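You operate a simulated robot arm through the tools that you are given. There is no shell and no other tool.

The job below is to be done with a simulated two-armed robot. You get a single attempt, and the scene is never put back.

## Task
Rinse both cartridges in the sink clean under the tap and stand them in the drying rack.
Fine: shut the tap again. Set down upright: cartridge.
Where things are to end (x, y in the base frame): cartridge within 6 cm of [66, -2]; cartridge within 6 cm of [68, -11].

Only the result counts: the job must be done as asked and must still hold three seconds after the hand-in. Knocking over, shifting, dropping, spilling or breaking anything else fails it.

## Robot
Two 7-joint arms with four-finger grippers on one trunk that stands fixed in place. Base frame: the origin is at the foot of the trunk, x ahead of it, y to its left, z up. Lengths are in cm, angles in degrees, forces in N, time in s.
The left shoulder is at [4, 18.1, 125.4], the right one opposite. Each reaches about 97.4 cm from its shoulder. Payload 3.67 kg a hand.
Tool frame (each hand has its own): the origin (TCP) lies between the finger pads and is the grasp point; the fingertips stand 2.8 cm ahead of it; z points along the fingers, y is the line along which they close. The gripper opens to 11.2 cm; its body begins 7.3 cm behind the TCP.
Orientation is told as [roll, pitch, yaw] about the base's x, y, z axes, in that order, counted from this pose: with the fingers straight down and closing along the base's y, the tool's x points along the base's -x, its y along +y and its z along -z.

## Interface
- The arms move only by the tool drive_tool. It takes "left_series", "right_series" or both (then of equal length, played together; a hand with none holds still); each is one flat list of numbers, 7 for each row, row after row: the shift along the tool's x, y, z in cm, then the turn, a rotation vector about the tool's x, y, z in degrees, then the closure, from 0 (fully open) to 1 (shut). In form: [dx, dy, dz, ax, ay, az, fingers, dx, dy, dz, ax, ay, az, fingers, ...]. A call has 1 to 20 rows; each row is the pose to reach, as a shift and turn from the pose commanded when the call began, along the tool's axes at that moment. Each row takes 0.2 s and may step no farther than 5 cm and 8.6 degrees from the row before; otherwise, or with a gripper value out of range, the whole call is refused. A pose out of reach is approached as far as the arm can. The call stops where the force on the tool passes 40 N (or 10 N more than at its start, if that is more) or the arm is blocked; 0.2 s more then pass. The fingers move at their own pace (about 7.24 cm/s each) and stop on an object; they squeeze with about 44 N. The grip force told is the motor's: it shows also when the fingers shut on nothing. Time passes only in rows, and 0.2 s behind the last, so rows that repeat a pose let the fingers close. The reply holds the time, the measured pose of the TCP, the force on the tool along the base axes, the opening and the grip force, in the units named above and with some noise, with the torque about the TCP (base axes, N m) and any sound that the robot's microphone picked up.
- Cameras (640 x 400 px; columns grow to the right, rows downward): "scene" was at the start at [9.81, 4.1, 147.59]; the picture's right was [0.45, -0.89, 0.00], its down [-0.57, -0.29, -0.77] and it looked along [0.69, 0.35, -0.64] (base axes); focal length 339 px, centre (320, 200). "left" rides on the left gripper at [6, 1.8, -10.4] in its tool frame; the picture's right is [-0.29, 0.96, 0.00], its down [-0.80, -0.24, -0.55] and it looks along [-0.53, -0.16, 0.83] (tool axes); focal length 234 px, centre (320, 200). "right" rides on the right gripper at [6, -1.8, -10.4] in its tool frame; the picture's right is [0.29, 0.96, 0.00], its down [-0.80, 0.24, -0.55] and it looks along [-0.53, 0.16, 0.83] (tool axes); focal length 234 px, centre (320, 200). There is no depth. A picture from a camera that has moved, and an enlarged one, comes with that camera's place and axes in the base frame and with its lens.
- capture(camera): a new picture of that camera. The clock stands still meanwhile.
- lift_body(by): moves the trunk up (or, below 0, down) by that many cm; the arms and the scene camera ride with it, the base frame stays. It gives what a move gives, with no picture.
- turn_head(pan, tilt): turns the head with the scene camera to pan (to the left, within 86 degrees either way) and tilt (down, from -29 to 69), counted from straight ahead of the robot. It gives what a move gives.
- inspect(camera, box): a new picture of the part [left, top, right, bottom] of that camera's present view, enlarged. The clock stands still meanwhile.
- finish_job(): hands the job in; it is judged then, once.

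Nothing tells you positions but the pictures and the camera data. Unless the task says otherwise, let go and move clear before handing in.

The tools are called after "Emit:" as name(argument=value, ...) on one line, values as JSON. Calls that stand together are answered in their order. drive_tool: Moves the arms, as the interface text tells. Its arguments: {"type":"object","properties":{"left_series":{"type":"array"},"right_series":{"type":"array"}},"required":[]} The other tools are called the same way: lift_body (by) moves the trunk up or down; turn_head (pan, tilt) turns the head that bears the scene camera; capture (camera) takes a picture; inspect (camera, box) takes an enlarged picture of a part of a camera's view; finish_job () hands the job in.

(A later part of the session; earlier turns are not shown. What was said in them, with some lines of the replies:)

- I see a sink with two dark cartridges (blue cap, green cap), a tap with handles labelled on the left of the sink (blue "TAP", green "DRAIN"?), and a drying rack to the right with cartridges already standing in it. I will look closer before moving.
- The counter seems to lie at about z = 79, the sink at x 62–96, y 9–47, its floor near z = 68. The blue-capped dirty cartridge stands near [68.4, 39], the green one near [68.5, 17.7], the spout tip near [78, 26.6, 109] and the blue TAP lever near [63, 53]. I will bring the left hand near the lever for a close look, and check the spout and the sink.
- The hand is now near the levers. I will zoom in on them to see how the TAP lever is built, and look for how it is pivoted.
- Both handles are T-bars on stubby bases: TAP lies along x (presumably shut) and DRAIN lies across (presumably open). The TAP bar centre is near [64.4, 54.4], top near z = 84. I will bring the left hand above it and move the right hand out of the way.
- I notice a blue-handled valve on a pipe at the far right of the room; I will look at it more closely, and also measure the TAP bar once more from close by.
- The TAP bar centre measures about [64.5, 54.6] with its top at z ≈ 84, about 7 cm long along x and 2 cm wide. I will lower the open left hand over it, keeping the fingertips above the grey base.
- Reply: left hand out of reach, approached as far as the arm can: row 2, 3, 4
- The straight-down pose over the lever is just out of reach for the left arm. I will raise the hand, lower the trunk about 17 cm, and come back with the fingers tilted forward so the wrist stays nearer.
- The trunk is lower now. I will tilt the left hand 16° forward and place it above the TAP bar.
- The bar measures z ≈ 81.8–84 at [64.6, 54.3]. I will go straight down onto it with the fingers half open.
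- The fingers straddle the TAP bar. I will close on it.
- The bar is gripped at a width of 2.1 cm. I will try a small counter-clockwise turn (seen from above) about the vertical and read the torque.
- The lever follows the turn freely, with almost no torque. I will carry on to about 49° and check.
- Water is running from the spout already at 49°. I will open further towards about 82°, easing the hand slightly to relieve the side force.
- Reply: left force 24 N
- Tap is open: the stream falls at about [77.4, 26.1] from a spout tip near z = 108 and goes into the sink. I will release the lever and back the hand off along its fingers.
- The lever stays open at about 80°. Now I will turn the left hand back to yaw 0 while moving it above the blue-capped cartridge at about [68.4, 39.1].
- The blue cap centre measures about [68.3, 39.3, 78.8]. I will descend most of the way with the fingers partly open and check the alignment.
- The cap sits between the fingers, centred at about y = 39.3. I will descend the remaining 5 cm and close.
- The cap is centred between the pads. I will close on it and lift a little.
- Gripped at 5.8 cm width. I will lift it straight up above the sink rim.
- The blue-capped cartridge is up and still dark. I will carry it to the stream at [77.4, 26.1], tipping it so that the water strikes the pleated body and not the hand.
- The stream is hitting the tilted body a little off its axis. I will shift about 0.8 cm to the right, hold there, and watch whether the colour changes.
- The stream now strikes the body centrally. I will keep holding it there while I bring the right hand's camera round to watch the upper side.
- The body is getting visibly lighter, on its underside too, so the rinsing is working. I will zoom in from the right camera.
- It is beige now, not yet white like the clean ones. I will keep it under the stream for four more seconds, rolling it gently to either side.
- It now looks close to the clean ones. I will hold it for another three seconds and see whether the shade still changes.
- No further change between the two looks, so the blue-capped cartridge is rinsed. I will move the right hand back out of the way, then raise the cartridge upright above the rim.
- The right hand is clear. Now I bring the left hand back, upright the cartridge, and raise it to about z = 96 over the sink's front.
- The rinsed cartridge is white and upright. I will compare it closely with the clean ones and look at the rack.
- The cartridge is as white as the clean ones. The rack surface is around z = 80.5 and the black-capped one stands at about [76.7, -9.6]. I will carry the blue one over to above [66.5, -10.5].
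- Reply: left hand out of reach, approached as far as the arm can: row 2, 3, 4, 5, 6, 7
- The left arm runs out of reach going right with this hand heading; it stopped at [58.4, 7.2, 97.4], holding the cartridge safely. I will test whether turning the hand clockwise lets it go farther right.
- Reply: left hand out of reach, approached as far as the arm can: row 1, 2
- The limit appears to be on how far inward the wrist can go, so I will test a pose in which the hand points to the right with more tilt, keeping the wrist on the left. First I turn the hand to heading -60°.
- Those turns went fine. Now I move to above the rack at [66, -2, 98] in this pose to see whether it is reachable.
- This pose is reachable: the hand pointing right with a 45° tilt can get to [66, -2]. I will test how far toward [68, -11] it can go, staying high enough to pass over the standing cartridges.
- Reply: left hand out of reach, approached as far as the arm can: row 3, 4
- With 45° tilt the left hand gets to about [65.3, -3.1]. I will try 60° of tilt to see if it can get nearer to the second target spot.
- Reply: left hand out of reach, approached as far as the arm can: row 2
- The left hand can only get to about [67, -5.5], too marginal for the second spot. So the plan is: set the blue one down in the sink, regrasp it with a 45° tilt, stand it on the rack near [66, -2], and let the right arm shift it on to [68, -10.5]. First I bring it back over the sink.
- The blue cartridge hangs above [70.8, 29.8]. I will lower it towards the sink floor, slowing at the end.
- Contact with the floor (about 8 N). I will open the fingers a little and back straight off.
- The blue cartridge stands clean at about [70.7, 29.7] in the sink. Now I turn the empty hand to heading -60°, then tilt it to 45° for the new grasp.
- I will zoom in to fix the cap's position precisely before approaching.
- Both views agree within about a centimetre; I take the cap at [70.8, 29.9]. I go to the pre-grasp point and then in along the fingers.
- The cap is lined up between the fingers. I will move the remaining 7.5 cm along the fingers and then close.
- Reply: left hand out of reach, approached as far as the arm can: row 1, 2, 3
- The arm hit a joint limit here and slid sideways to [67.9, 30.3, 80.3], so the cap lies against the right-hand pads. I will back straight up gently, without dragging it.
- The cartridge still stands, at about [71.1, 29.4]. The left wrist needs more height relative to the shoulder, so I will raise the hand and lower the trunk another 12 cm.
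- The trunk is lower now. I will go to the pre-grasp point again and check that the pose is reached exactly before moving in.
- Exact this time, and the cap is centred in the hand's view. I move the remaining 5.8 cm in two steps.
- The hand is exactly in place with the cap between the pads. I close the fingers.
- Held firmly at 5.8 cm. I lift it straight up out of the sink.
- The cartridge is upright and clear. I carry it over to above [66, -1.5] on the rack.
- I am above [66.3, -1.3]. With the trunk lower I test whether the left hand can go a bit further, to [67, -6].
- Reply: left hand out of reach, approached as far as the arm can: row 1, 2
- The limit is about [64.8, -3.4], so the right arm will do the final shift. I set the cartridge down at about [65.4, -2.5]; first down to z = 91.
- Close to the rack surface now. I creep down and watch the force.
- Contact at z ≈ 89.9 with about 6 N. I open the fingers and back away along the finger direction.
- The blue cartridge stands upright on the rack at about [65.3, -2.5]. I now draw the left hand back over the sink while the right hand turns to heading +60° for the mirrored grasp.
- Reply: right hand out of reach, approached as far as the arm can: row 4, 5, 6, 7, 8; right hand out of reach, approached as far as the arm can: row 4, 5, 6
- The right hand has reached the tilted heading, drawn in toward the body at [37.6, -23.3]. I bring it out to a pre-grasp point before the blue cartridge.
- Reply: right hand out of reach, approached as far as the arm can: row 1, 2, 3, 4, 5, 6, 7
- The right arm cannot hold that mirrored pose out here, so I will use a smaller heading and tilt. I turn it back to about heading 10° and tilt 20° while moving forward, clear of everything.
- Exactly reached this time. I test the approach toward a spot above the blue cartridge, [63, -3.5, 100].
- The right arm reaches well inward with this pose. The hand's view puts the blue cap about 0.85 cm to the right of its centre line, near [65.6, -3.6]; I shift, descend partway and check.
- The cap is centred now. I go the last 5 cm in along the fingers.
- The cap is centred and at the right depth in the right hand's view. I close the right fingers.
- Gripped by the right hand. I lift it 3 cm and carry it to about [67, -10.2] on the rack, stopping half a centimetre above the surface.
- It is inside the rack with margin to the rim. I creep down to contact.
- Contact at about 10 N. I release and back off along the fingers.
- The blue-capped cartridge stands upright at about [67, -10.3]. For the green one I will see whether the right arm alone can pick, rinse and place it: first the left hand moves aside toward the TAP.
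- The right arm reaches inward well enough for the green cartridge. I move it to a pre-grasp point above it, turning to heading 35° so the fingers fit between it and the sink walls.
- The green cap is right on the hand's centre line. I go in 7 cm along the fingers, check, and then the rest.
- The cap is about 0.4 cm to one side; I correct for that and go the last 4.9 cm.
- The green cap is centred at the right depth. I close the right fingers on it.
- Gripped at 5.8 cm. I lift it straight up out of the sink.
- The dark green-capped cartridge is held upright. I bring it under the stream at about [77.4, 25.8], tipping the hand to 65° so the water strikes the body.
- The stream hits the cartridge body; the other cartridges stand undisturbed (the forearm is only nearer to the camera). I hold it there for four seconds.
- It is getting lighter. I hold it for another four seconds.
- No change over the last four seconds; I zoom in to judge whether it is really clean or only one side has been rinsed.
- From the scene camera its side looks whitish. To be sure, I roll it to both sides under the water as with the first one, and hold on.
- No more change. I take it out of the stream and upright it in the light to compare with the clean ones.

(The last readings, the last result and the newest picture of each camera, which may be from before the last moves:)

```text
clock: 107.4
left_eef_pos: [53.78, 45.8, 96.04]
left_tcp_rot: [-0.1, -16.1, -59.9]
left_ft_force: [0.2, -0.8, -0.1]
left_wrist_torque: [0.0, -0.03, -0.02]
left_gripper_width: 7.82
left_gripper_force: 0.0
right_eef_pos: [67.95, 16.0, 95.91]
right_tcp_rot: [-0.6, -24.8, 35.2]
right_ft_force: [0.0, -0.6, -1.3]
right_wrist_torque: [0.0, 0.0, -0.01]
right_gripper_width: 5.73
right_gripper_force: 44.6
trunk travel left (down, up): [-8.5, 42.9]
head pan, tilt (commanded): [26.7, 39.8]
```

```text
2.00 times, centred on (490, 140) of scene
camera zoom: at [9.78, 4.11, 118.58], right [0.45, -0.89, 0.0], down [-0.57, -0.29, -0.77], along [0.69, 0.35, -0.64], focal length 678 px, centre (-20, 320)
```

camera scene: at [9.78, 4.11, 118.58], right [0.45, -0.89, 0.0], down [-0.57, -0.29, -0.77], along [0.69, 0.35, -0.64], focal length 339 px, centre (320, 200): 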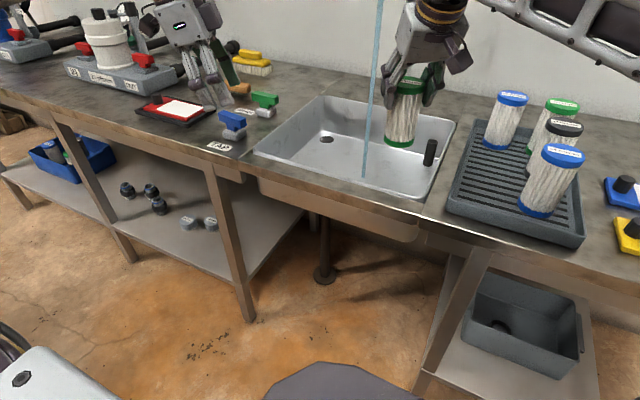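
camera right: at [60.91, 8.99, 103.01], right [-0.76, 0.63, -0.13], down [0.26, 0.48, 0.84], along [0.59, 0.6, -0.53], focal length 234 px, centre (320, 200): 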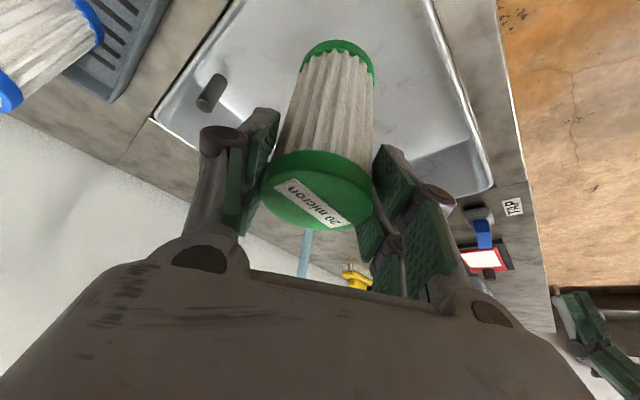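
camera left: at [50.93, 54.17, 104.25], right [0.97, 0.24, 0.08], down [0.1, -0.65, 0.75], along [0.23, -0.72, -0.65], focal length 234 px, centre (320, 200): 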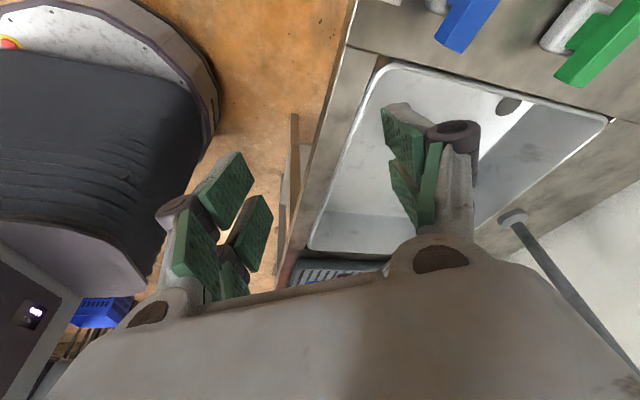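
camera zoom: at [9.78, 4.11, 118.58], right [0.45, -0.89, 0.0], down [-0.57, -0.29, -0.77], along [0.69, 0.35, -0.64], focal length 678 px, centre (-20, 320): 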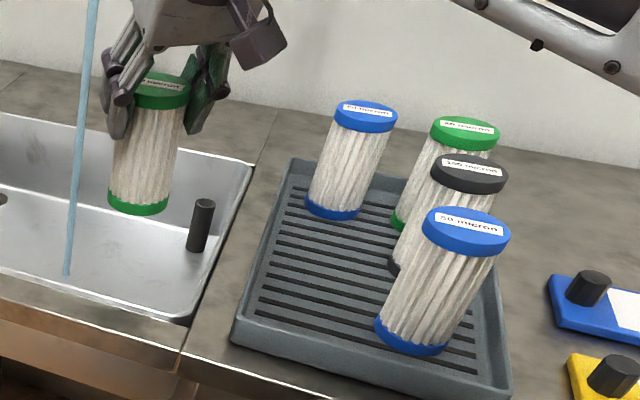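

The green-capped cartridge is white now too. To set it down near [64.5, 0.5] without its fingers touching the blue one, I turn the hand to heading -35° while carrying it over the left-front part of the rack.

Emit:
drive_tool(right_series=[1.05, -1.05, -0.61, 3.27, 0, 7.06, 1, 2.11, -2.09, -1.22, 6.53, 0, 14.1, 1, 3.16, -3.14, -1.83, 9.8, 0, 21.2, 1, 4.22, -4.19, -2.44, 13.07, 0, 28.3, 1, 5.27, -5.23, -3.06, 16.3, 0, 35.3, 1, 6.33, -6.28, -3.67, 19.6, 0, 42.4, 1, 7.38, -7.33, -4.28, 22.9, 0, 49.5, 1, 8.44, -8.37, -4.89, 26.1, 0, 56.5, 1, 9.49, -9.42, -5.5, 29.4, 0, 63.6, 1])

Emit:
capture(camera="scene")

Emit:
capture(camera="right")

```text
clock: 109.4
left_eef_pos: [53.61, 45.77, 96.07]
left_tcp_rot: [-0.2, -16.1, -59.9]
left_ft_force: [0.1, 0.8, -0.3]
left_wrist_torque: [0.01, 0.02, 0.0]
left_gripper_width: 7.83
left_gripper_force: 0.1
right_eef_pos: [64.2, 2.14, 97.11]
right_tcp_rot: [-0.1, -25.4, -35.3]
right_ft_force: [-0.2, -0.6, -1.5]
right_wrist_torque: [0.0, -0.02, 0.04]
right_gripper_width: 5.76
right_gripper_force: 44.0
trunk travel left (down, up): [-8.5, 42.9]
head pan, tilt (commanded): [26.7, 39.8]
```

```text
taken
camera scene: at [9.83, 4.09, 118.58], right [0.45, -0.89, 0.0], down [-0.57, -0.29, -0.77], along [0.69, 0.35, -0.64], focal length 339 px, centre (320, 200)
```

scene: 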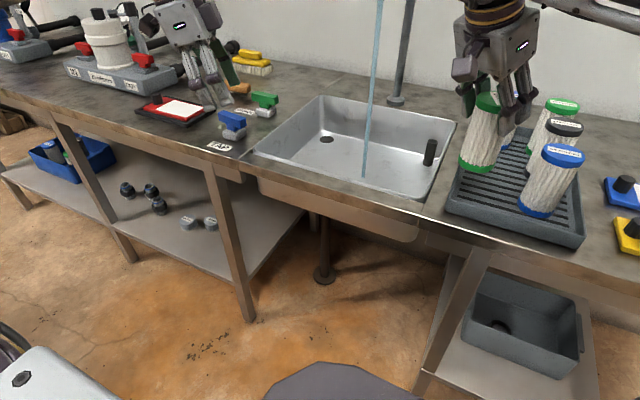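

```text
taken
camera right: at [55.18, 6.37, 104.05], right [0.34, 0.93, -0.12], down [0.53, -0.08, 0.84], along [0.77, -0.35, -0.52], focal length 234 px, centre (320, 200)
```

right: 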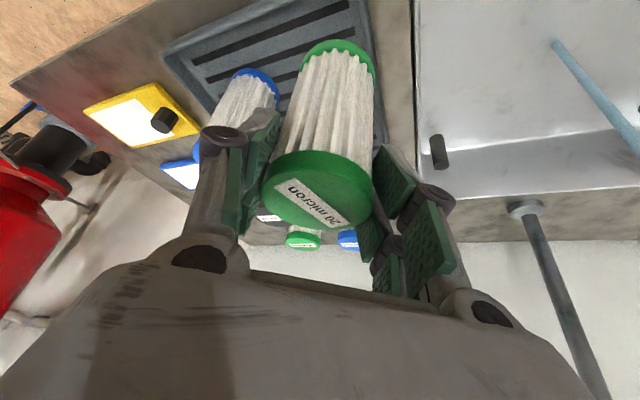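

Reached, heading -35°, cartridge upright. I move to above [64.8, 0.2] and descend to z ≈ 91.

Emit:
drive_tool(right_series=[0.2, -0.6, 1.5, 0, 0, 0, 1, 0.6, -1.2, 3.2, 0, 0, 0, 1, 1.27, -1.2, 6.2, 0, 0, 0, 1])

Emit:
capture(camera="right")

Emit:
inspect(camera="scene", box=[420, 40, 620, 260])

```text
clock: 110.2
left_eef_pos: [53.77, 45.75, 95.98]
left_tcp_rot: [-0.1, -16.0, -59.9]
left_ft_force: [0.5, 0.1, 0.2]
left_wrist_torque: [-0.02, 0.0, 0.03]
left_gripper_width: 7.84
left_gripper_force: 0.0
right_eef_pos: [65.04, 0.32, 91.0]
right_tcp_rot: [-0.1, -25.4, -35.2]
right_ft_force: [0.1, 0.2, -0.7]
right_wrist_torque: [0.03, 0.01, 0.0]
right_gripper_width: 5.72
right_gripper_force: 44.4
trunk travel left (down, up): [-8.5, 42.9]
head pan, tilt (commanded): [26.7, 39.8]
```

```text
taken
camera right: at [56.04, 4.57, 97.91], right [0.34, 0.93, -0.12], down [0.53, -0.08, 0.84], along [0.77, -0.35, -0.53], focal length 234 px, centre (320, 200)
```

right: 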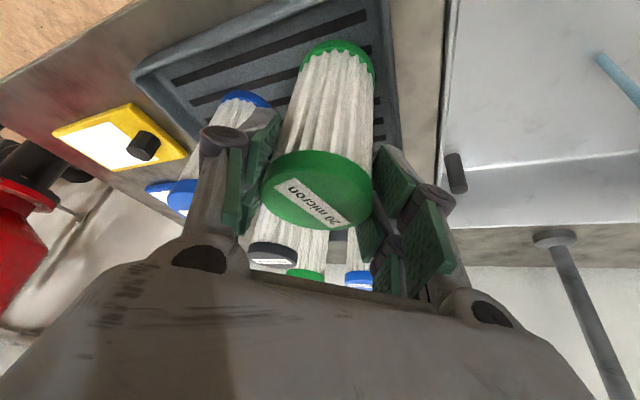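

```text
1.82 times, centred on (520, 150) of scene
camera zoom: at [9.92, 4.09, 118.57], right [0.45, -0.89, 0.0], down [-0.57, -0.29, -0.77], along [0.69, 0.35, -0.64], focal length 616 px, centre (-44, 291)
```

zoom: 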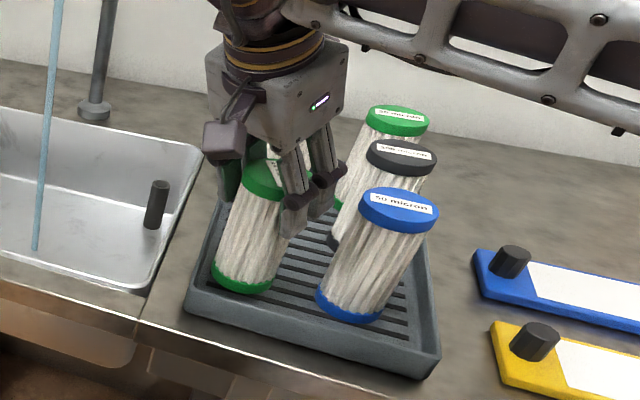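

The margins to the blue cartridge and the rack rim look fine. I creep down toward contact, expected near z ≈ 89.5.

Emit:
drive_tool(right_series=[0.15, -0.2, 0.4, 0, 0, 0, 1, 0.26, -0.25, 0.8, 0, 0, 0, 1, 0.36, -0.25, 1.16, 0, 0, 0, 1])

```text
clock: 111.0
left_eef_pos: [53.71, 45.81, 95.95]
left_tcp_rot: [-0.1, -16.1, -59.9]
left_ft_force: [0.2, 0.5, -0.4]
left_wrist_torque: [0.02, 0.02, 0.03]
left_gripper_width: 7.84
left_gripper_force: 0.1
right_eef_pos: [64.9, 0.13, 89.7]
right_tcp_rot: [-0.2, -25.4, -35.1]
right_ft_force: [0.1, 0.2, -1.2]
right_wrist_torque: [0.03, 0.0, 0.0]
right_gripper_width: 5.73
right_gripper_force: 44.0
trunk travel left (down, up): [-8.5, 42.9]
head pan, tilt (commanded): [26.7, 39.8]
```

Emit:
drive_tool(right_series=[0.05, 0, 0.12, 0, 0, 0, 1, 0.1, 0, 0.24, 0, 0, 0, 1])

```text
clock: 111.6
left_eef_pos: [53.62, 45.89, 96.06]
left_tcp_rot: [0.0, -16.2, -59.8]
left_ft_force: [-0.8, 0.2, -0.9]
left_wrist_torque: [0.0, -0.02, 0.01]
left_gripper_width: 7.84
left_gripper_force: 0.1
right_eef_pos: [64.86, 0.13, 89.62]
right_tcp_rot: [-0.1, -25.4, -35.1]
right_ft_force: [0.4, 0.6, 1.0]
right_wrist_torque: [0.01, -0.04, 0.0]
right_gripper_width: 5.75
right_gripper_force: 43.2
trunk travel left (down, up): [-8.5, 42.9]
head pan, tilt (commanded): [26.7, 39.8]
```

Emit:
drive_tool(right_series=[0.05, 0, 0.12, 0, 0, 0, 1, 0.08, 0, 0.18, 0, 0, 0, 1])

```text
clock: 112.2
left_eef_pos: [53.65, 45.8, 96.11]
left_tcp_rot: [0.0, -16.2, -59.8]
left_ft_force: [-0.9, 0.0, 0.1]
left_wrist_torque: [-0.01, 0.01, -0.04]
left_gripper_width: 7.83
left_gripper_force: 0.1
right_eef_pos: [64.77, 0.22, 89.51]
right_tcp_rot: [0.1, -25.6, -35.2]
right_ft_force: [-0.2, 1.6, 11.6]
right_wrist_torque: [0.09, 0.29, -0.03]
right_gripper_width: 5.73
right_gripper_force: 43.9
trunk travel left (down, up): [-8.5, 42.9]
head pan, tilt (commanded): [26.7, 39.8]
```

Contact at about 12 N. I release and back off along the fingers.

Emit:
drive_tool(right_series=[0, 0, 0, 0, 0, 0, 0.44, 0, 0, 0, 0, 0, 0, 0.36, 0, 0, 0, 0, 0, 0, 0.34, 0, 0, -1.5, 0, 0, 0, 0.34, 0, 0, -4, 0, 0, 0, 0.32, 0, 0, -8, 0, 0, 0, 0.3, 0, 0, -12, 0, 0, 0, 0.3])

Emit:
capture(camera="right")

Emit:
capture(camera="scene")

Emit:
inspect(camera="scene", box=[420, 40, 620, 260])

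```text
clock: 113.8
left_eef_pos: [53.68, 45.7, 96.17]
left_tcp_rot: [0.0, -16.2, -59.9]
left_ft_force: [-0.2, 0.5, -0.3]
left_wrist_torque: [0.0, -0.04, -0.03]
left_gripper_width: 7.82
left_gripper_force: 0.1
right_eef_pos: [60.73, 2.96, 100.47]
right_tcp_rot: [-0.1, -25.4, -35.2]
right_ft_force: [0.2, 0.1, 0.2]
right_wrist_torque: [0.02, -0.02, -0.03]
right_gripper_width: 7.85
right_gripper_force: 0.2
trunk travel left (down, up): [-8.5, 42.9]
head pan, tilt (commanded): [26.7, 39.8]
```

```text
taken
camera right: at [51.69, 7.24, 107.33], right [0.34, 0.93, -0.12], down [0.53, -0.08, 0.84], along [0.78, -0.35, -0.52], focal length 234 px, centre (320, 200)
```

right: 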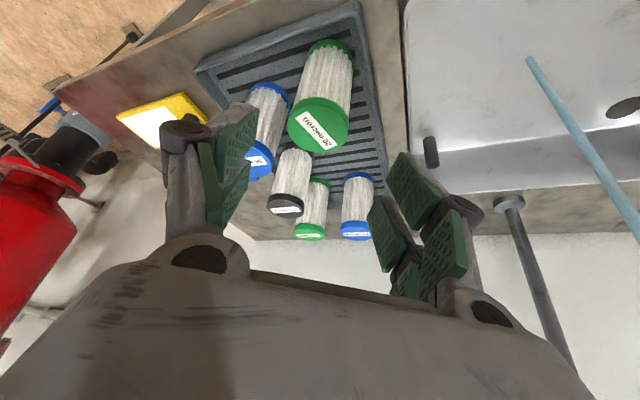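

```text
taken
camera scene: at [9.74, 4.14, 118.59], right [0.45, -0.89, 0.0], down [-0.57, -0.29, -0.77], along [0.69, 0.35, -0.64], focal length 339 px, centre (320, 200)
```

scene: 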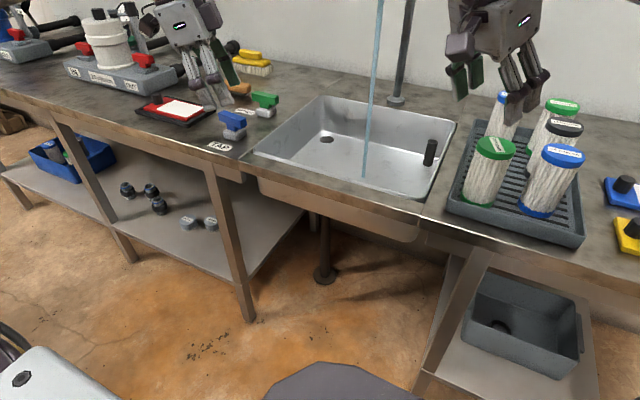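

```text
1.82 times, centred on (520, 150) of scene
camera zoom: at [9.74, 4.14, 118.59], right [0.45, -0.89, 0.0], down [-0.57, -0.29, -0.77], along [0.69, 0.35, -0.64], focal length 616 px, centre (-44, 291)
```

zoom: 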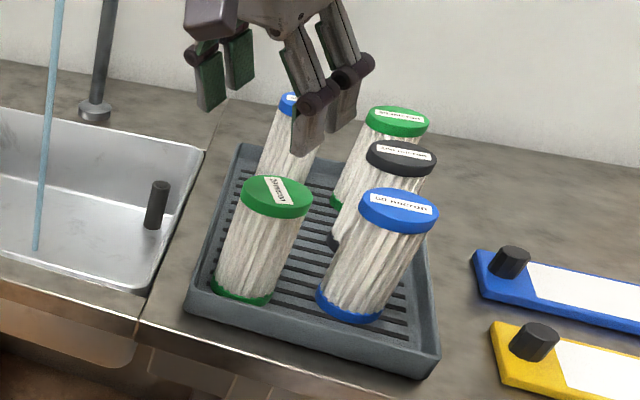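

Both cartridges now stand clean and upright in the rack. I withdraw the right hand, clear of the rack, and then raise the trunk by 12 cm to the height at which the lever was turned before.

Emit:
drive_tool(right_series=[1.6, -1.93, -2.97, 0, 0, 0, 0.3, 3.2, -3.85, -5.95, 0, 0, 0, 0.3, 4.8, -5.78, -8.92, 0, 0, 0, 0.3, 2.47, -9.8, -8.2, 0, 0, 0, 0.3, 0.13, -13.8, -7.4, 0, 0, 0, 0.3, -2.2, -17.8, -6.7, 0, 0, 0, 0.3, -4.5, -21.8, -6, 0, 0, 0, 0.3, -6.9, -25.8, -5.2, 0, 0, 0, 0.3, -9.2, -29.8, -4.5, 0, 0, 0, 0.3])

Emit:
lift_body(by=12)

Emit:
capture(camera="scene")

Emit:
capture(camera="left")

```text
clock: 115.8
left_eef_pos: [53.65, 45.71, 96.16]
left_tcp_rot: [0.0, -16.0, -60.0]
left_ft_force: [-0.3, 0.0, 0.1]
left_wrist_torque: [-0.01, -0.03, 0.04]
left_gripper_width: 7.86
left_gripper_force: 0.0
right_eef_pos: [48.63, -25.16, 108.55]
right_tcp_rot: [0.0, -25.4, -35.1]
right_ft_force: [-0.4, -0.6, 0.4]
right_wrist_torque: [0.05, 0.02, 0.0]
right_gripper_width: 7.83
right_gripper_force: 0.1
trunk travel left (down, up): [-8.5, 42.9]
head pan, tilt (commanded): [26.7, 39.8]
```

```text
clock: 117.3
left_eef_pos: [53.71, 45.8, 108.08]
left_tcp_rot: [-0.1, -16.0, -59.9]
left_ft_force: [-0.1, -0.2, 0.0]
left_wrist_torque: [0.03, 0.0, -0.01]
left_gripper_width: 7.83
left_gripper_force: 0.1
right_eef_pos: [48.76, -24.8, 120.68]
right_tcp_rot: [-0.1, -25.4, -35.1]
right_ft_force: [-0.2, -0.7, -0.3]
right_wrist_torque: [-0.02, 0.05, 0.02]
right_gripper_width: 7.86
right_gripper_force: 0.0
trunk travel left (down, up): [-20.5, 30.9]
head pan, tilt (commanded): [26.7, 39.8]
```

```text
taken
camera scene: at [9.82, 4.1, 130.71], right [0.45, -0.89, 0.0], down [-0.57, -0.29, -0.77], along [0.69, 0.35, -0.64], focal length 339 px, centre (320, 200)
```

scene: 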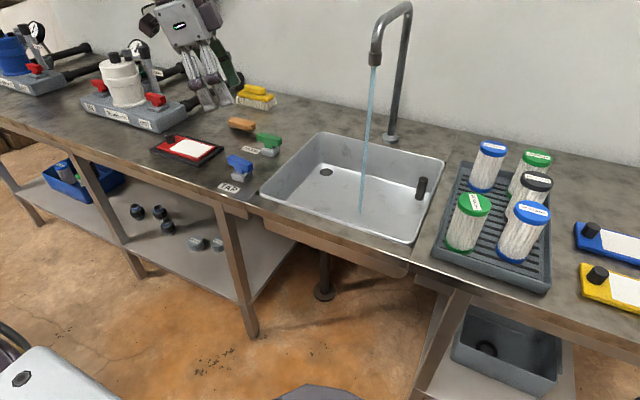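

```text
taken
camera left: at [50.92, 54.16, 116.39], right [0.97, 0.24, 0.08], down [0.1, -0.65, 0.75], along [0.23, -0.72, -0.65], focal length 234 px, centre (320, 200)
```

left: 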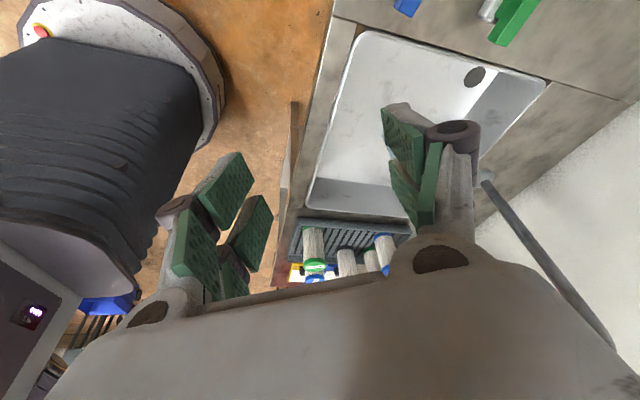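

Everything stands well. Now the left hand turns round to heading +82°, the angle at which I left the TAP lever.

Emit:
drive_tool(left_series=[0.08, 0.42, 0.35, -2.31, 0, -8.03, 0.3, 0.15, 0.83, 0.69, -4.61, 0, -16.06, 0.3, 0.23, 1.25, 1.04, -6.92, 0, -24.09, 0.3, 0.3, 1.66, 1.38, -9.22, 0, -32.12, 0.3, 0.38, 2.08, 1.73, -11.53, 0, -40.15, 0.3, 0.46, 2.49, 2.07, -13.84, 0, -48.18, 0.3, 0.53, 2.91, 2.42, -16.14, 0, -56.21, 0.3, 0.61, 3.32, 2.76, -18.45, 0, -64.24, 0.3, 0.68, 3.74, 3.11, -20.75, 0, -72.27, 0.3, 0.76, 4.15, 3.45, -23.06, 0, -80.3, 0.3, 0.84, 4.57, 3.8, -25.37, 0, -88.33, 0.3, 0.91, 4.98, 4.14, -27.67, 0, -96.36, 0.3, 0.99, 5.4, 4.49, -29.98, 0, -104.39, 0.3, 1.06, 5.81, 4.83, -32.28, 0, -112.42, 0.3, 1.14, 6.23, 5.18, -34.59, 0, -120.45, 0.3, 1.22, 6.64, 5.52, -36.9, 0, -128.48, 0.3, 1.29, 7.06, 5.87, -39.2, 0, -136.5, 0.3])

Emit:
capture(camera="left")

Emit:
inspect(camera="scene", box=[160, 90, 300, 210])

```text
clock: 120.9
left_eef_pos: [60.02, 49.02, 102.28]
left_tcp_rot: [-0.1, -16.0, 82.2]
left_ft_force: [0.1, 0.2, -0.3]
left_wrist_torque: [-0.01, -0.02, 0.02]
left_gripper_width: 7.83
left_gripper_force: 0.0
right_eef_pos: [48.8, -24.91, 120.58]
right_tcp_rot: [-0.1, -25.4, -35.0]
right_ft_force: [-0.4, 0.4, 0.7]
right_wrist_torque: [0.05, 0.01, -0.03]
right_gripper_width: 7.82
right_gripper_force: 0.1
trunk travel left (down, up): [-20.5, 30.9]
head pan, tilt (commanded): [26.7, 39.8]
```

```text
taken
camera left: at [57.09, 40.67, 110.51], right [-0.91, 0.4, 0.08], down [0.32, 0.58, 0.75], along [0.26, 0.71, -0.65], focal length 234 px, centre (320, 200)
```

left: 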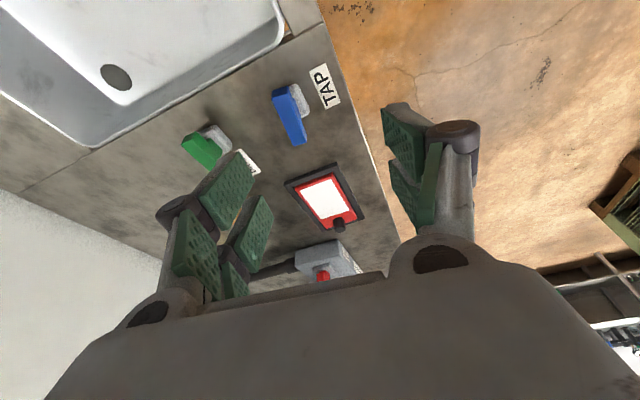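

```text
3.33 times, centred on (230, 150) of scene
camera zoom: at [9.86, 4.08, 130.71], right [0.45, -0.89, 0.0], down [-0.57, -0.29, -0.77], along [0.69, 0.35, -0.64], focal length 1129 px, centre (620, 367)
```

zoom: 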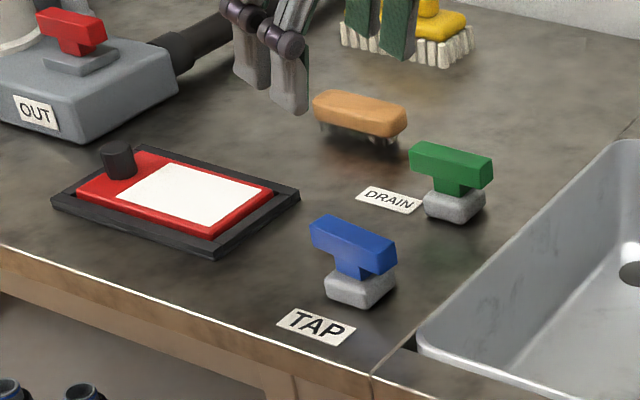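

The TAP bar lies nearly across, as I left it. From the earlier forces I place its pivot at about [65.1, 54.4]. I move the hand to a pre-grasp point above it.

Emit:
drive_tool(left_series=[-0.3, -1.43, 3.5, 0, 0, 0, 0.35, -0.6, -2.87, 7.1, 0, 0, 0, 0.4, -0.91, -4.3, 10.66, 0, 0, 0, 0.45])

Emit:
capture(camera="left")

Emit:
inspect(camera="scene", box=[160, 90, 300, 210])

```text
clock: 121.7
left_eef_pos: [64.95, 52.09, 92.01]
left_tcp_rot: [0.0, -15.9, 82.0]
left_ft_force: [-0.4, 0.6, -0.9]
left_wrist_torque: [-0.02, 0.02, 0.0]
left_gripper_width: 6.15
left_gripper_force: 0.0
right_eef_pos: [48.94, -24.84, 120.73]
right_tcp_rot: [-0.1, -25.4, -35.1]
right_ft_force: [0.3, 0.2, -0.1]
right_wrist_torque: [0.02, 0.04, -0.05]
right_gripper_width: 7.81
right_gripper_force: 0.1
trunk travel left (down, up): [-20.5, 30.9]
head pan, tilt (commanded): [26.7, 39.8]
```

```text
taken
camera left: at [61.97, 43.74, 100.33], right [-0.91, 0.41, 0.08], down [0.32, 0.58, 0.75], along [0.26, 0.71, -0.66], focal length 234 px, centre (320, 200)
```

left: 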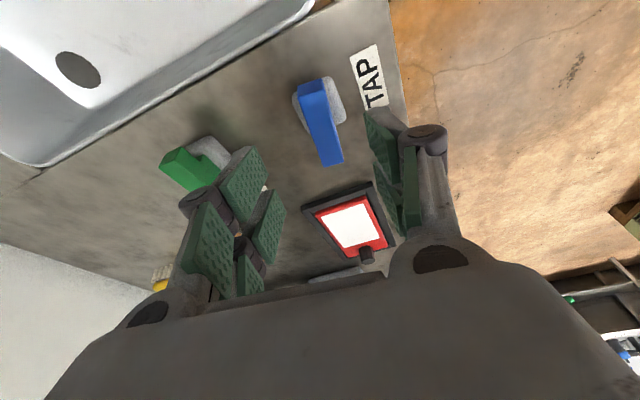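

```text
3.33 times, centred on (230, 150) of scene
camera zoom: at [9.94, 4.16, 130.7], right [0.45, -0.89, 0.0], down [-0.57, -0.29, -0.77], along [0.69, 0.35, -0.64], focal length 1129 px, centre (620, 367)
```

zoom: 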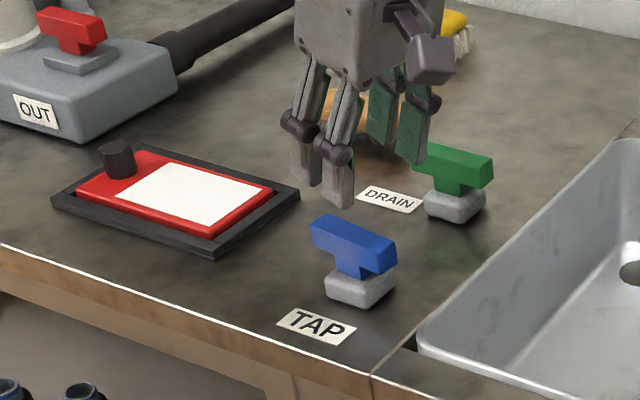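

The bar is centred in the hand's view. I go down over it, with the fingers at about 5.6 cm, then close.

Emit:
drive_tool(left_series=[-0.05, 0.05, 2.6, 0, 0, 0, 0.45, -0.1, 0.1, 5.2, 0, 0, 0, 0.48, -0.17, 0.15, 7.7, 0, 0, 0, 0.5, -0.17, 0.15, 7.7, 0, 0, 0, 0.5])

Emit:
capture(camera="left")

Emit:
inspect(camera="scene", box=[160, 90, 300, 210])

```text
clock: 122.7
left_eef_pos: [65.1, 54.46, 84.96]
left_tcp_rot: [0.0, -16.0, 82.1]
left_ft_force: [-0.3, -0.1, 0.6]
left_wrist_torque: [0.01, 0.03, -0.02]
left_gripper_width: 5.59
left_gripper_force: 0.1
right_eef_pos: [48.87, -25.06, 120.65]
right_tcp_rot: [-0.1, -25.4, -35.2]
right_ft_force: [0.7, -0.3, -0.4]
right_wrist_torque: [-0.01, 0.04, 0.01]
right_gripper_width: 7.83
right_gripper_force: 0.1
trunk travel left (down, up): [-20.5, 30.9]
head pan, tilt (commanded): [26.7, 39.8]
```

```text
taken
camera left: at [62.05, 46.1, 93.24], right [-0.91, 0.41, 0.08], down [0.32, 0.58, 0.75], along [0.26, 0.71, -0.65], focal length 234 px, centre (320, 200)
```

left: 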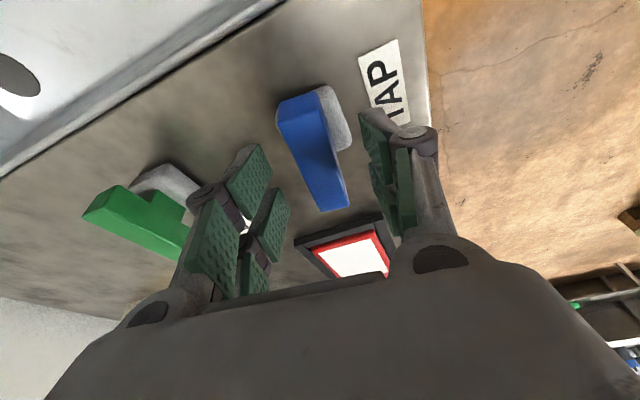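

```text
3.33 times, centred on (230, 150) of scene
camera zoom: at [9.8, 4.08, 130.72], right [0.45, -0.89, 0.0], down [-0.57, -0.29, -0.77], along [0.69, 0.35, -0.64], focal length 1129 px, centre (620, 367)
```

zoom: 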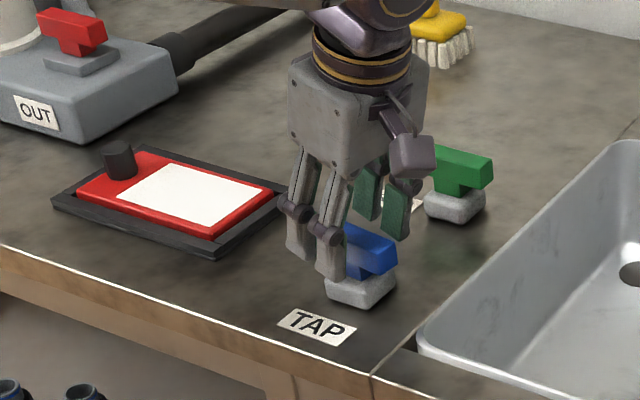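

The fingers straddle the bar. I lower 0.45 cm to the earlier grip height and close.

Emit:
drive_tool(left_series=[0.12, 0, 0.43, 0, 0, 0, 0.5, 0.12, 0, 0.43, 0, 0, 0, 1, 0.12, 0, 0.43, 0, 0, 0, 1, 0.12, 0, 0.43, 0, 0, 0, 1])

Emit:
capture(camera="left")

```text
clock: 123.7
left_eef_pos: [64.99, 54.43, 84.46]
left_tcp_rot: [0.0, -16.0, 82.1]
left_ft_force: [0.8, 1.0, 1.3]
left_wrist_torque: [-0.07, -0.05, -0.06]
left_gripper_width: 2.11
left_gripper_force: 44.7
right_eef_pos: [48.83, -24.9, 120.66]
right_tcp_rot: [-0.1, -25.4, -35.1]
right_ft_force: [-0.7, -0.2, -0.3]
right_wrist_torque: [0.0, -0.01, 0.02]
right_gripper_width: 7.84
right_gripper_force: 0.0
trunk travel left (down, up): [-20.5, 30.9]
head pan, tilt (commanded): [26.7, 39.8]
```

```text
taken
camera left: at [61.98, 46.17, 92.71], right [-0.91, 0.41, 0.08], down [0.32, 0.58, 0.75], along [0.26, 0.71, -0.65], focal length 234 px, centre (320, 200)
```

left: 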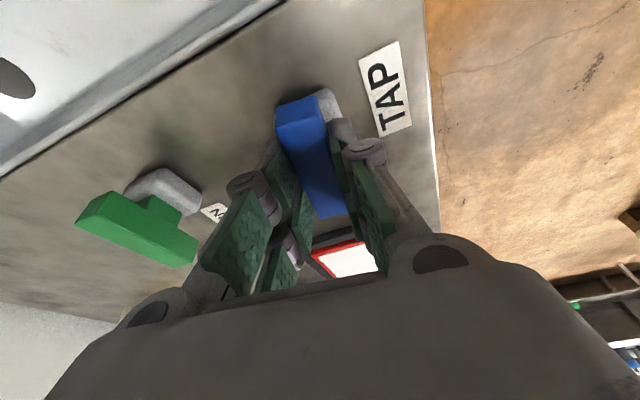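

Gripped with hardly any side force. I turn it back clockwise, first by about 41°.

Emit:
drive_tool(left_series=[0, 0, 0, 2.27, 0, 7.89, 1, 0, 0, 0, 4.53, 0, 15.78, 1, 0, 0, 0, 6.8, 0, 23.67, 1, 0, 0, 0, 9.06, 0, 31.56, 1, 0, 0, 0, 11.33, 0, 39.45, 1])

Emit:
capture(camera="scene")

```text
clock: 124.9
left_eef_pos: [64.92, 54.52, 84.46]
left_tcp_rot: [-0.1, -16.1, 40.9]
left_ft_force: [-1.5, 6.0, 8.2]
left_wrist_torque: [-0.61, 0.78, 0.02]
left_gripper_width: 2.11
left_gripper_force: 45.0
right_eef_pos: [48.73, -24.85, 120.66]
right_tcp_rot: [-0.1, -25.5, -35.1]
right_ft_force: [0.6, 0.0, -0.1]
right_wrist_torque: [0.02, 0.0, -0.03]
right_gripper_width: 7.83
right_gripper_force: 0.0
trunk travel left (down, up): [-20.5, 30.9]
head pan, tilt (commanded): [26.7, 39.8]
```

```text
taken
camera scene: at [9.72, 4.13, 130.73], right [0.45, -0.89, 0.0], down [-0.57, -0.29, -0.77], along [0.69, 0.35, -0.64], focal length 339 px, centre (320, 200)
```

scene: 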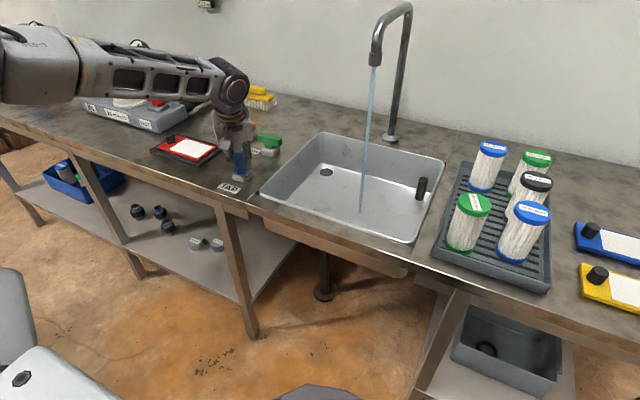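

The turn goes smoothly with small forces. I turn the remaining 41° back to the shut position.

Emit:
drive_tool(left_series=[0, 0, 0, 2.27, 0, 7.89, 1, 0, 0, 0, 4.53, 0, 15.78, 1, 0, 0, 0, 6.8, 0, 23.67, 1, 0, 0, 0, 9.06, 0, 31.56, 1, 0, 0, 0, 11.29, 0, 39.3, 1])

Emit:
capture(camera="scene")

Emit:
capture(camera="left")

```text
clock: 126.1
left_eef_pos: [64.94, 54.51, 84.52]
left_tcp_rot: [-0.1, -16.2, 0.2]
left_ft_force: [5.9, 11.2, 9.0]
left_wrist_torque: [0.16, -0.66, -0.02]
left_gripper_width: 2.08
left_gripper_force: 45.1
right_eef_pos: [48.8, -24.87, 120.66]
right_tcp_rot: [-0.1, -25.5, -35.1]
right_ft_force: [0.1, -0.7, 0.8]
right_wrist_torque: [-0.01, -0.01, 0.01]
right_gripper_width: 7.82
right_gripper_force: 0.0
trunk travel left (down, up): [-20.5, 30.9]
head pan, tilt (commanded): [26.7, 39.8]
```

```text
taken
camera scene: at [9.8, 4.15, 130.72], right [0.45, -0.89, 0.0], down [-0.57, -0.29, -0.77], along [0.69, 0.35, -0.64], focal length 339 px, centre (320, 200)
```

scene: 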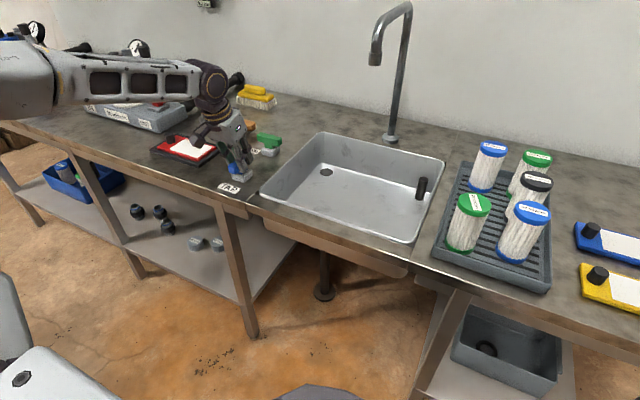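

```text
taken
camera left: at [56.25, 56.31, 92.7], right [0.28, 0.96, 0.08], down [0.61, -0.24, 0.75], along [0.74, -0.16, -0.65], focal length 234 px, centre (320, 200)
```

left: 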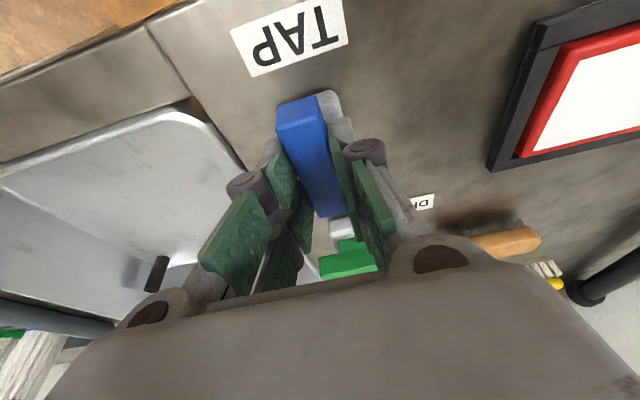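

The water has stopped and the bar lies along x again. I nudge it 1.5° further for certainty, then release and back away.

Emit:
drive_tool(left_series=[0, 0, 0, 0.41, 0, 1.44, 1, 0, 0, 0, 0.41, 0, 1.44, 1])

Emit:
drive_tool(left_series=[0, 0, 0, 0, 0, 0, 0.6, 0, 0, 0, 0, 0, 0, 0.5, 0, 0, 0, 0, 0, 0, 0.5, 0, 0, -3, 0, 0, 0, 0.45, 0, 0, -7, 0, 0, 0, 0.3, 0, 0, -11, 0, 0, 0, 0.3, 0, 0, -15, 0, 0, 0, 0.3])

Emit:
capture(camera="scene")

Emit:
capture(camera="left")

```text
clock: 126.7
left_eef_pos: [64.97, 54.56, 84.46]
left_tcp_rot: [-0.1, -16.2, -1.3]
left_ft_force: [10.2, 13.3, 15.1]
left_wrist_torque: [-0.12, 0.03, 1.26]
left_gripper_width: 2.11
left_gripper_force: 44.9
right_eef_pos: [48.76, -24.98, 120.74]
right_tcp_rot: [-0.1, -25.4, -35.1]
right_ft_force: [-0.1, 1.0, -0.6]
right_wrist_torque: [0.03, 0.0, -0.02]
right_gripper_width: 7.87
right_gripper_force: 0.1
trunk travel left (down, up): [-20.5, 30.9]
head pan, tilt (commanded): [26.7, 39.8]
```

```text
clock: 128.3
left_eef_pos: [60.76, 54.48, 98.8]
left_tcp_rot: [-0.1, -16.0, -1.4]
left_ft_force: [-0.6, -0.4, 0.4]
left_wrist_torque: [-0.01, -0.01, 0.03]
left_gripper_width: 7.86
left_gripper_force: 0.0
right_eef_pos: [48.58, -25.08, 120.76]
right_tcp_rot: [0.1, -25.5, -35.1]
right_ft_force: [-0.4, -0.4, 0.0]
right_wrist_torque: [-0.01, 0.0, 0.02]
right_gripper_width: 7.85
right_gripper_force: 0.0
trunk travel left (down, up): [-20.5, 30.9]
head pan, tilt (commanded): [26.7, 39.8]
```

```text
taken
camera scene: at [9.69, 4.06, 130.73], right [0.45, -0.89, 0.0], down [-0.57, -0.29, -0.77], along [0.69, 0.35, -0.64], focal length 339 px, centre (320, 200)
```

scene: 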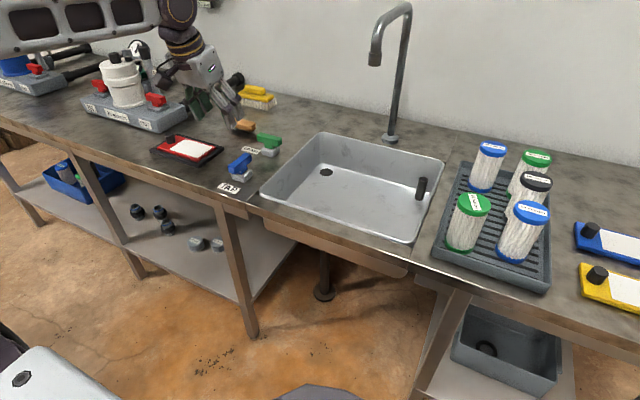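

```text
taken
camera left: at [52.14, 56.53, 107.06], right [0.3, 0.95, 0.08], down [0.61, -0.25, 0.75], along [0.74, -0.18, -0.65], focal length 234 px, centre (320, 200)
```

left: 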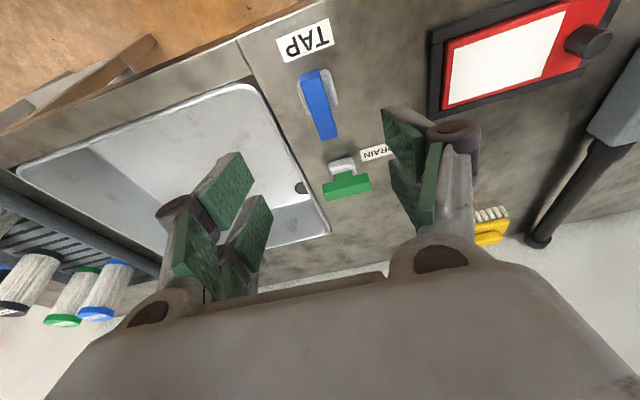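

The lever met its stop, the tap is shut, and the hands are clear. I take a last close look at the rack to check the positions and uprightness.

Emit:
inspect(camera="scene", box=[420, 120, 570, 300])

Emit:
capture(camera="right")

Emit:
inspect(camera="scene", box=[340, 0, 440, 240])

```text
2.22 times, centred on (495, 210) of scene
camera zoom: at [9.69, 4.06, 130.73], right [0.45, -0.89, 0.0], down [-0.57, -0.29, -0.77], along [0.69, 0.35, -0.64], focal length 753 px, centre (-69, 178)
```

zoom: 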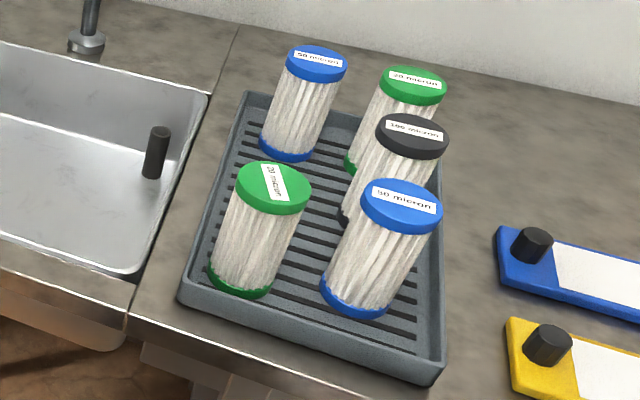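

```text
taken
camera right: at [39.58, -20.81, 127.64], right [0.34, 0.93, -0.12], down [0.53, -0.08, 0.84], along [0.78, -0.35, -0.52], focal length 234 px, centre (320, 200)
```

right: 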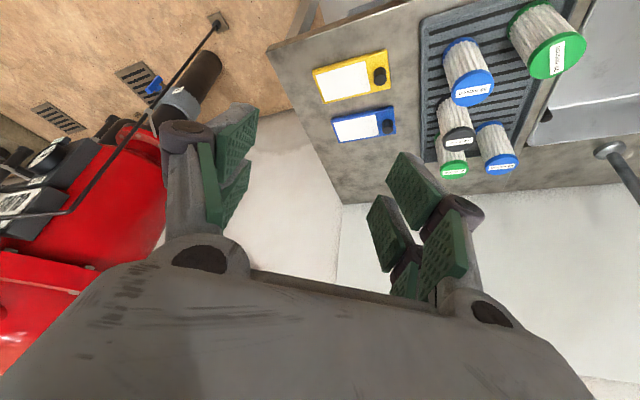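

```text
1.67 times, centred on (390, 120) of scene
camera zoom: at [9.69, 4.06, 130.73], right [0.45, -0.89, 0.0], down [-0.57, -0.29, -0.77], along [0.69, 0.35, -0.64], focal length 565 px, centre (203, 333)
```

zoom: 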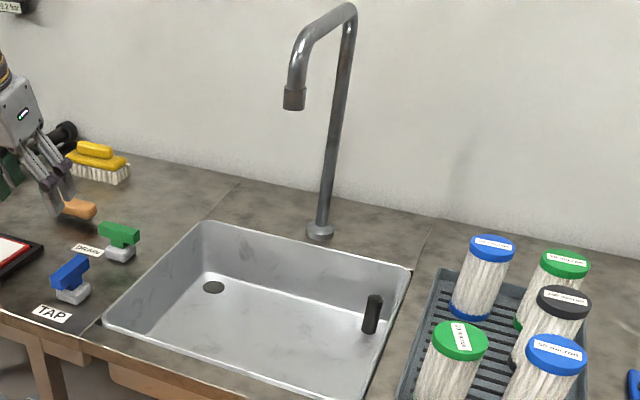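

Both cartridges stand white and upright in the rack, the green one near [64, 0.4] and the blue one near [66.5, -9.5]. The spout is dry, the TAP lever is back at its stop, nothing else has moved, and both hands are empty and clear. I hand the job in.

Emit:
finish_job()

```text
The job is handed in.
```

Both dirty cartridges are rinsed white and standing upright in the drying rack. The tap is shut, and I have handed the job in.

- **Green-capped cartridge:** it stands near [64, 0.4], about 3 cm from the [66, -2] spot.
- **Blue-capped cartridge:** it stands near [66.5, -9.5], about 2–3 cm from the [68, -11] spot.
- **Tap:** the lever is back against its stop and no water runs from the spout.
- **Everything else:** in the last pictures the three cartridges already in the rack, the drain lever and the other items on the counter were where they began. Both hands are empty and clear.

The positions are read from the cameras, to within about a centimetre. In the last pictures both cartridges looked as white as the ones that were already clean.

The left arm could not reach across to the rack. I set the blue cartridge down once in the sink after rinsing it, to grip it differently. On my first try at picking it up again, the hand pushed it about half a centimetre, but it stayed standing.
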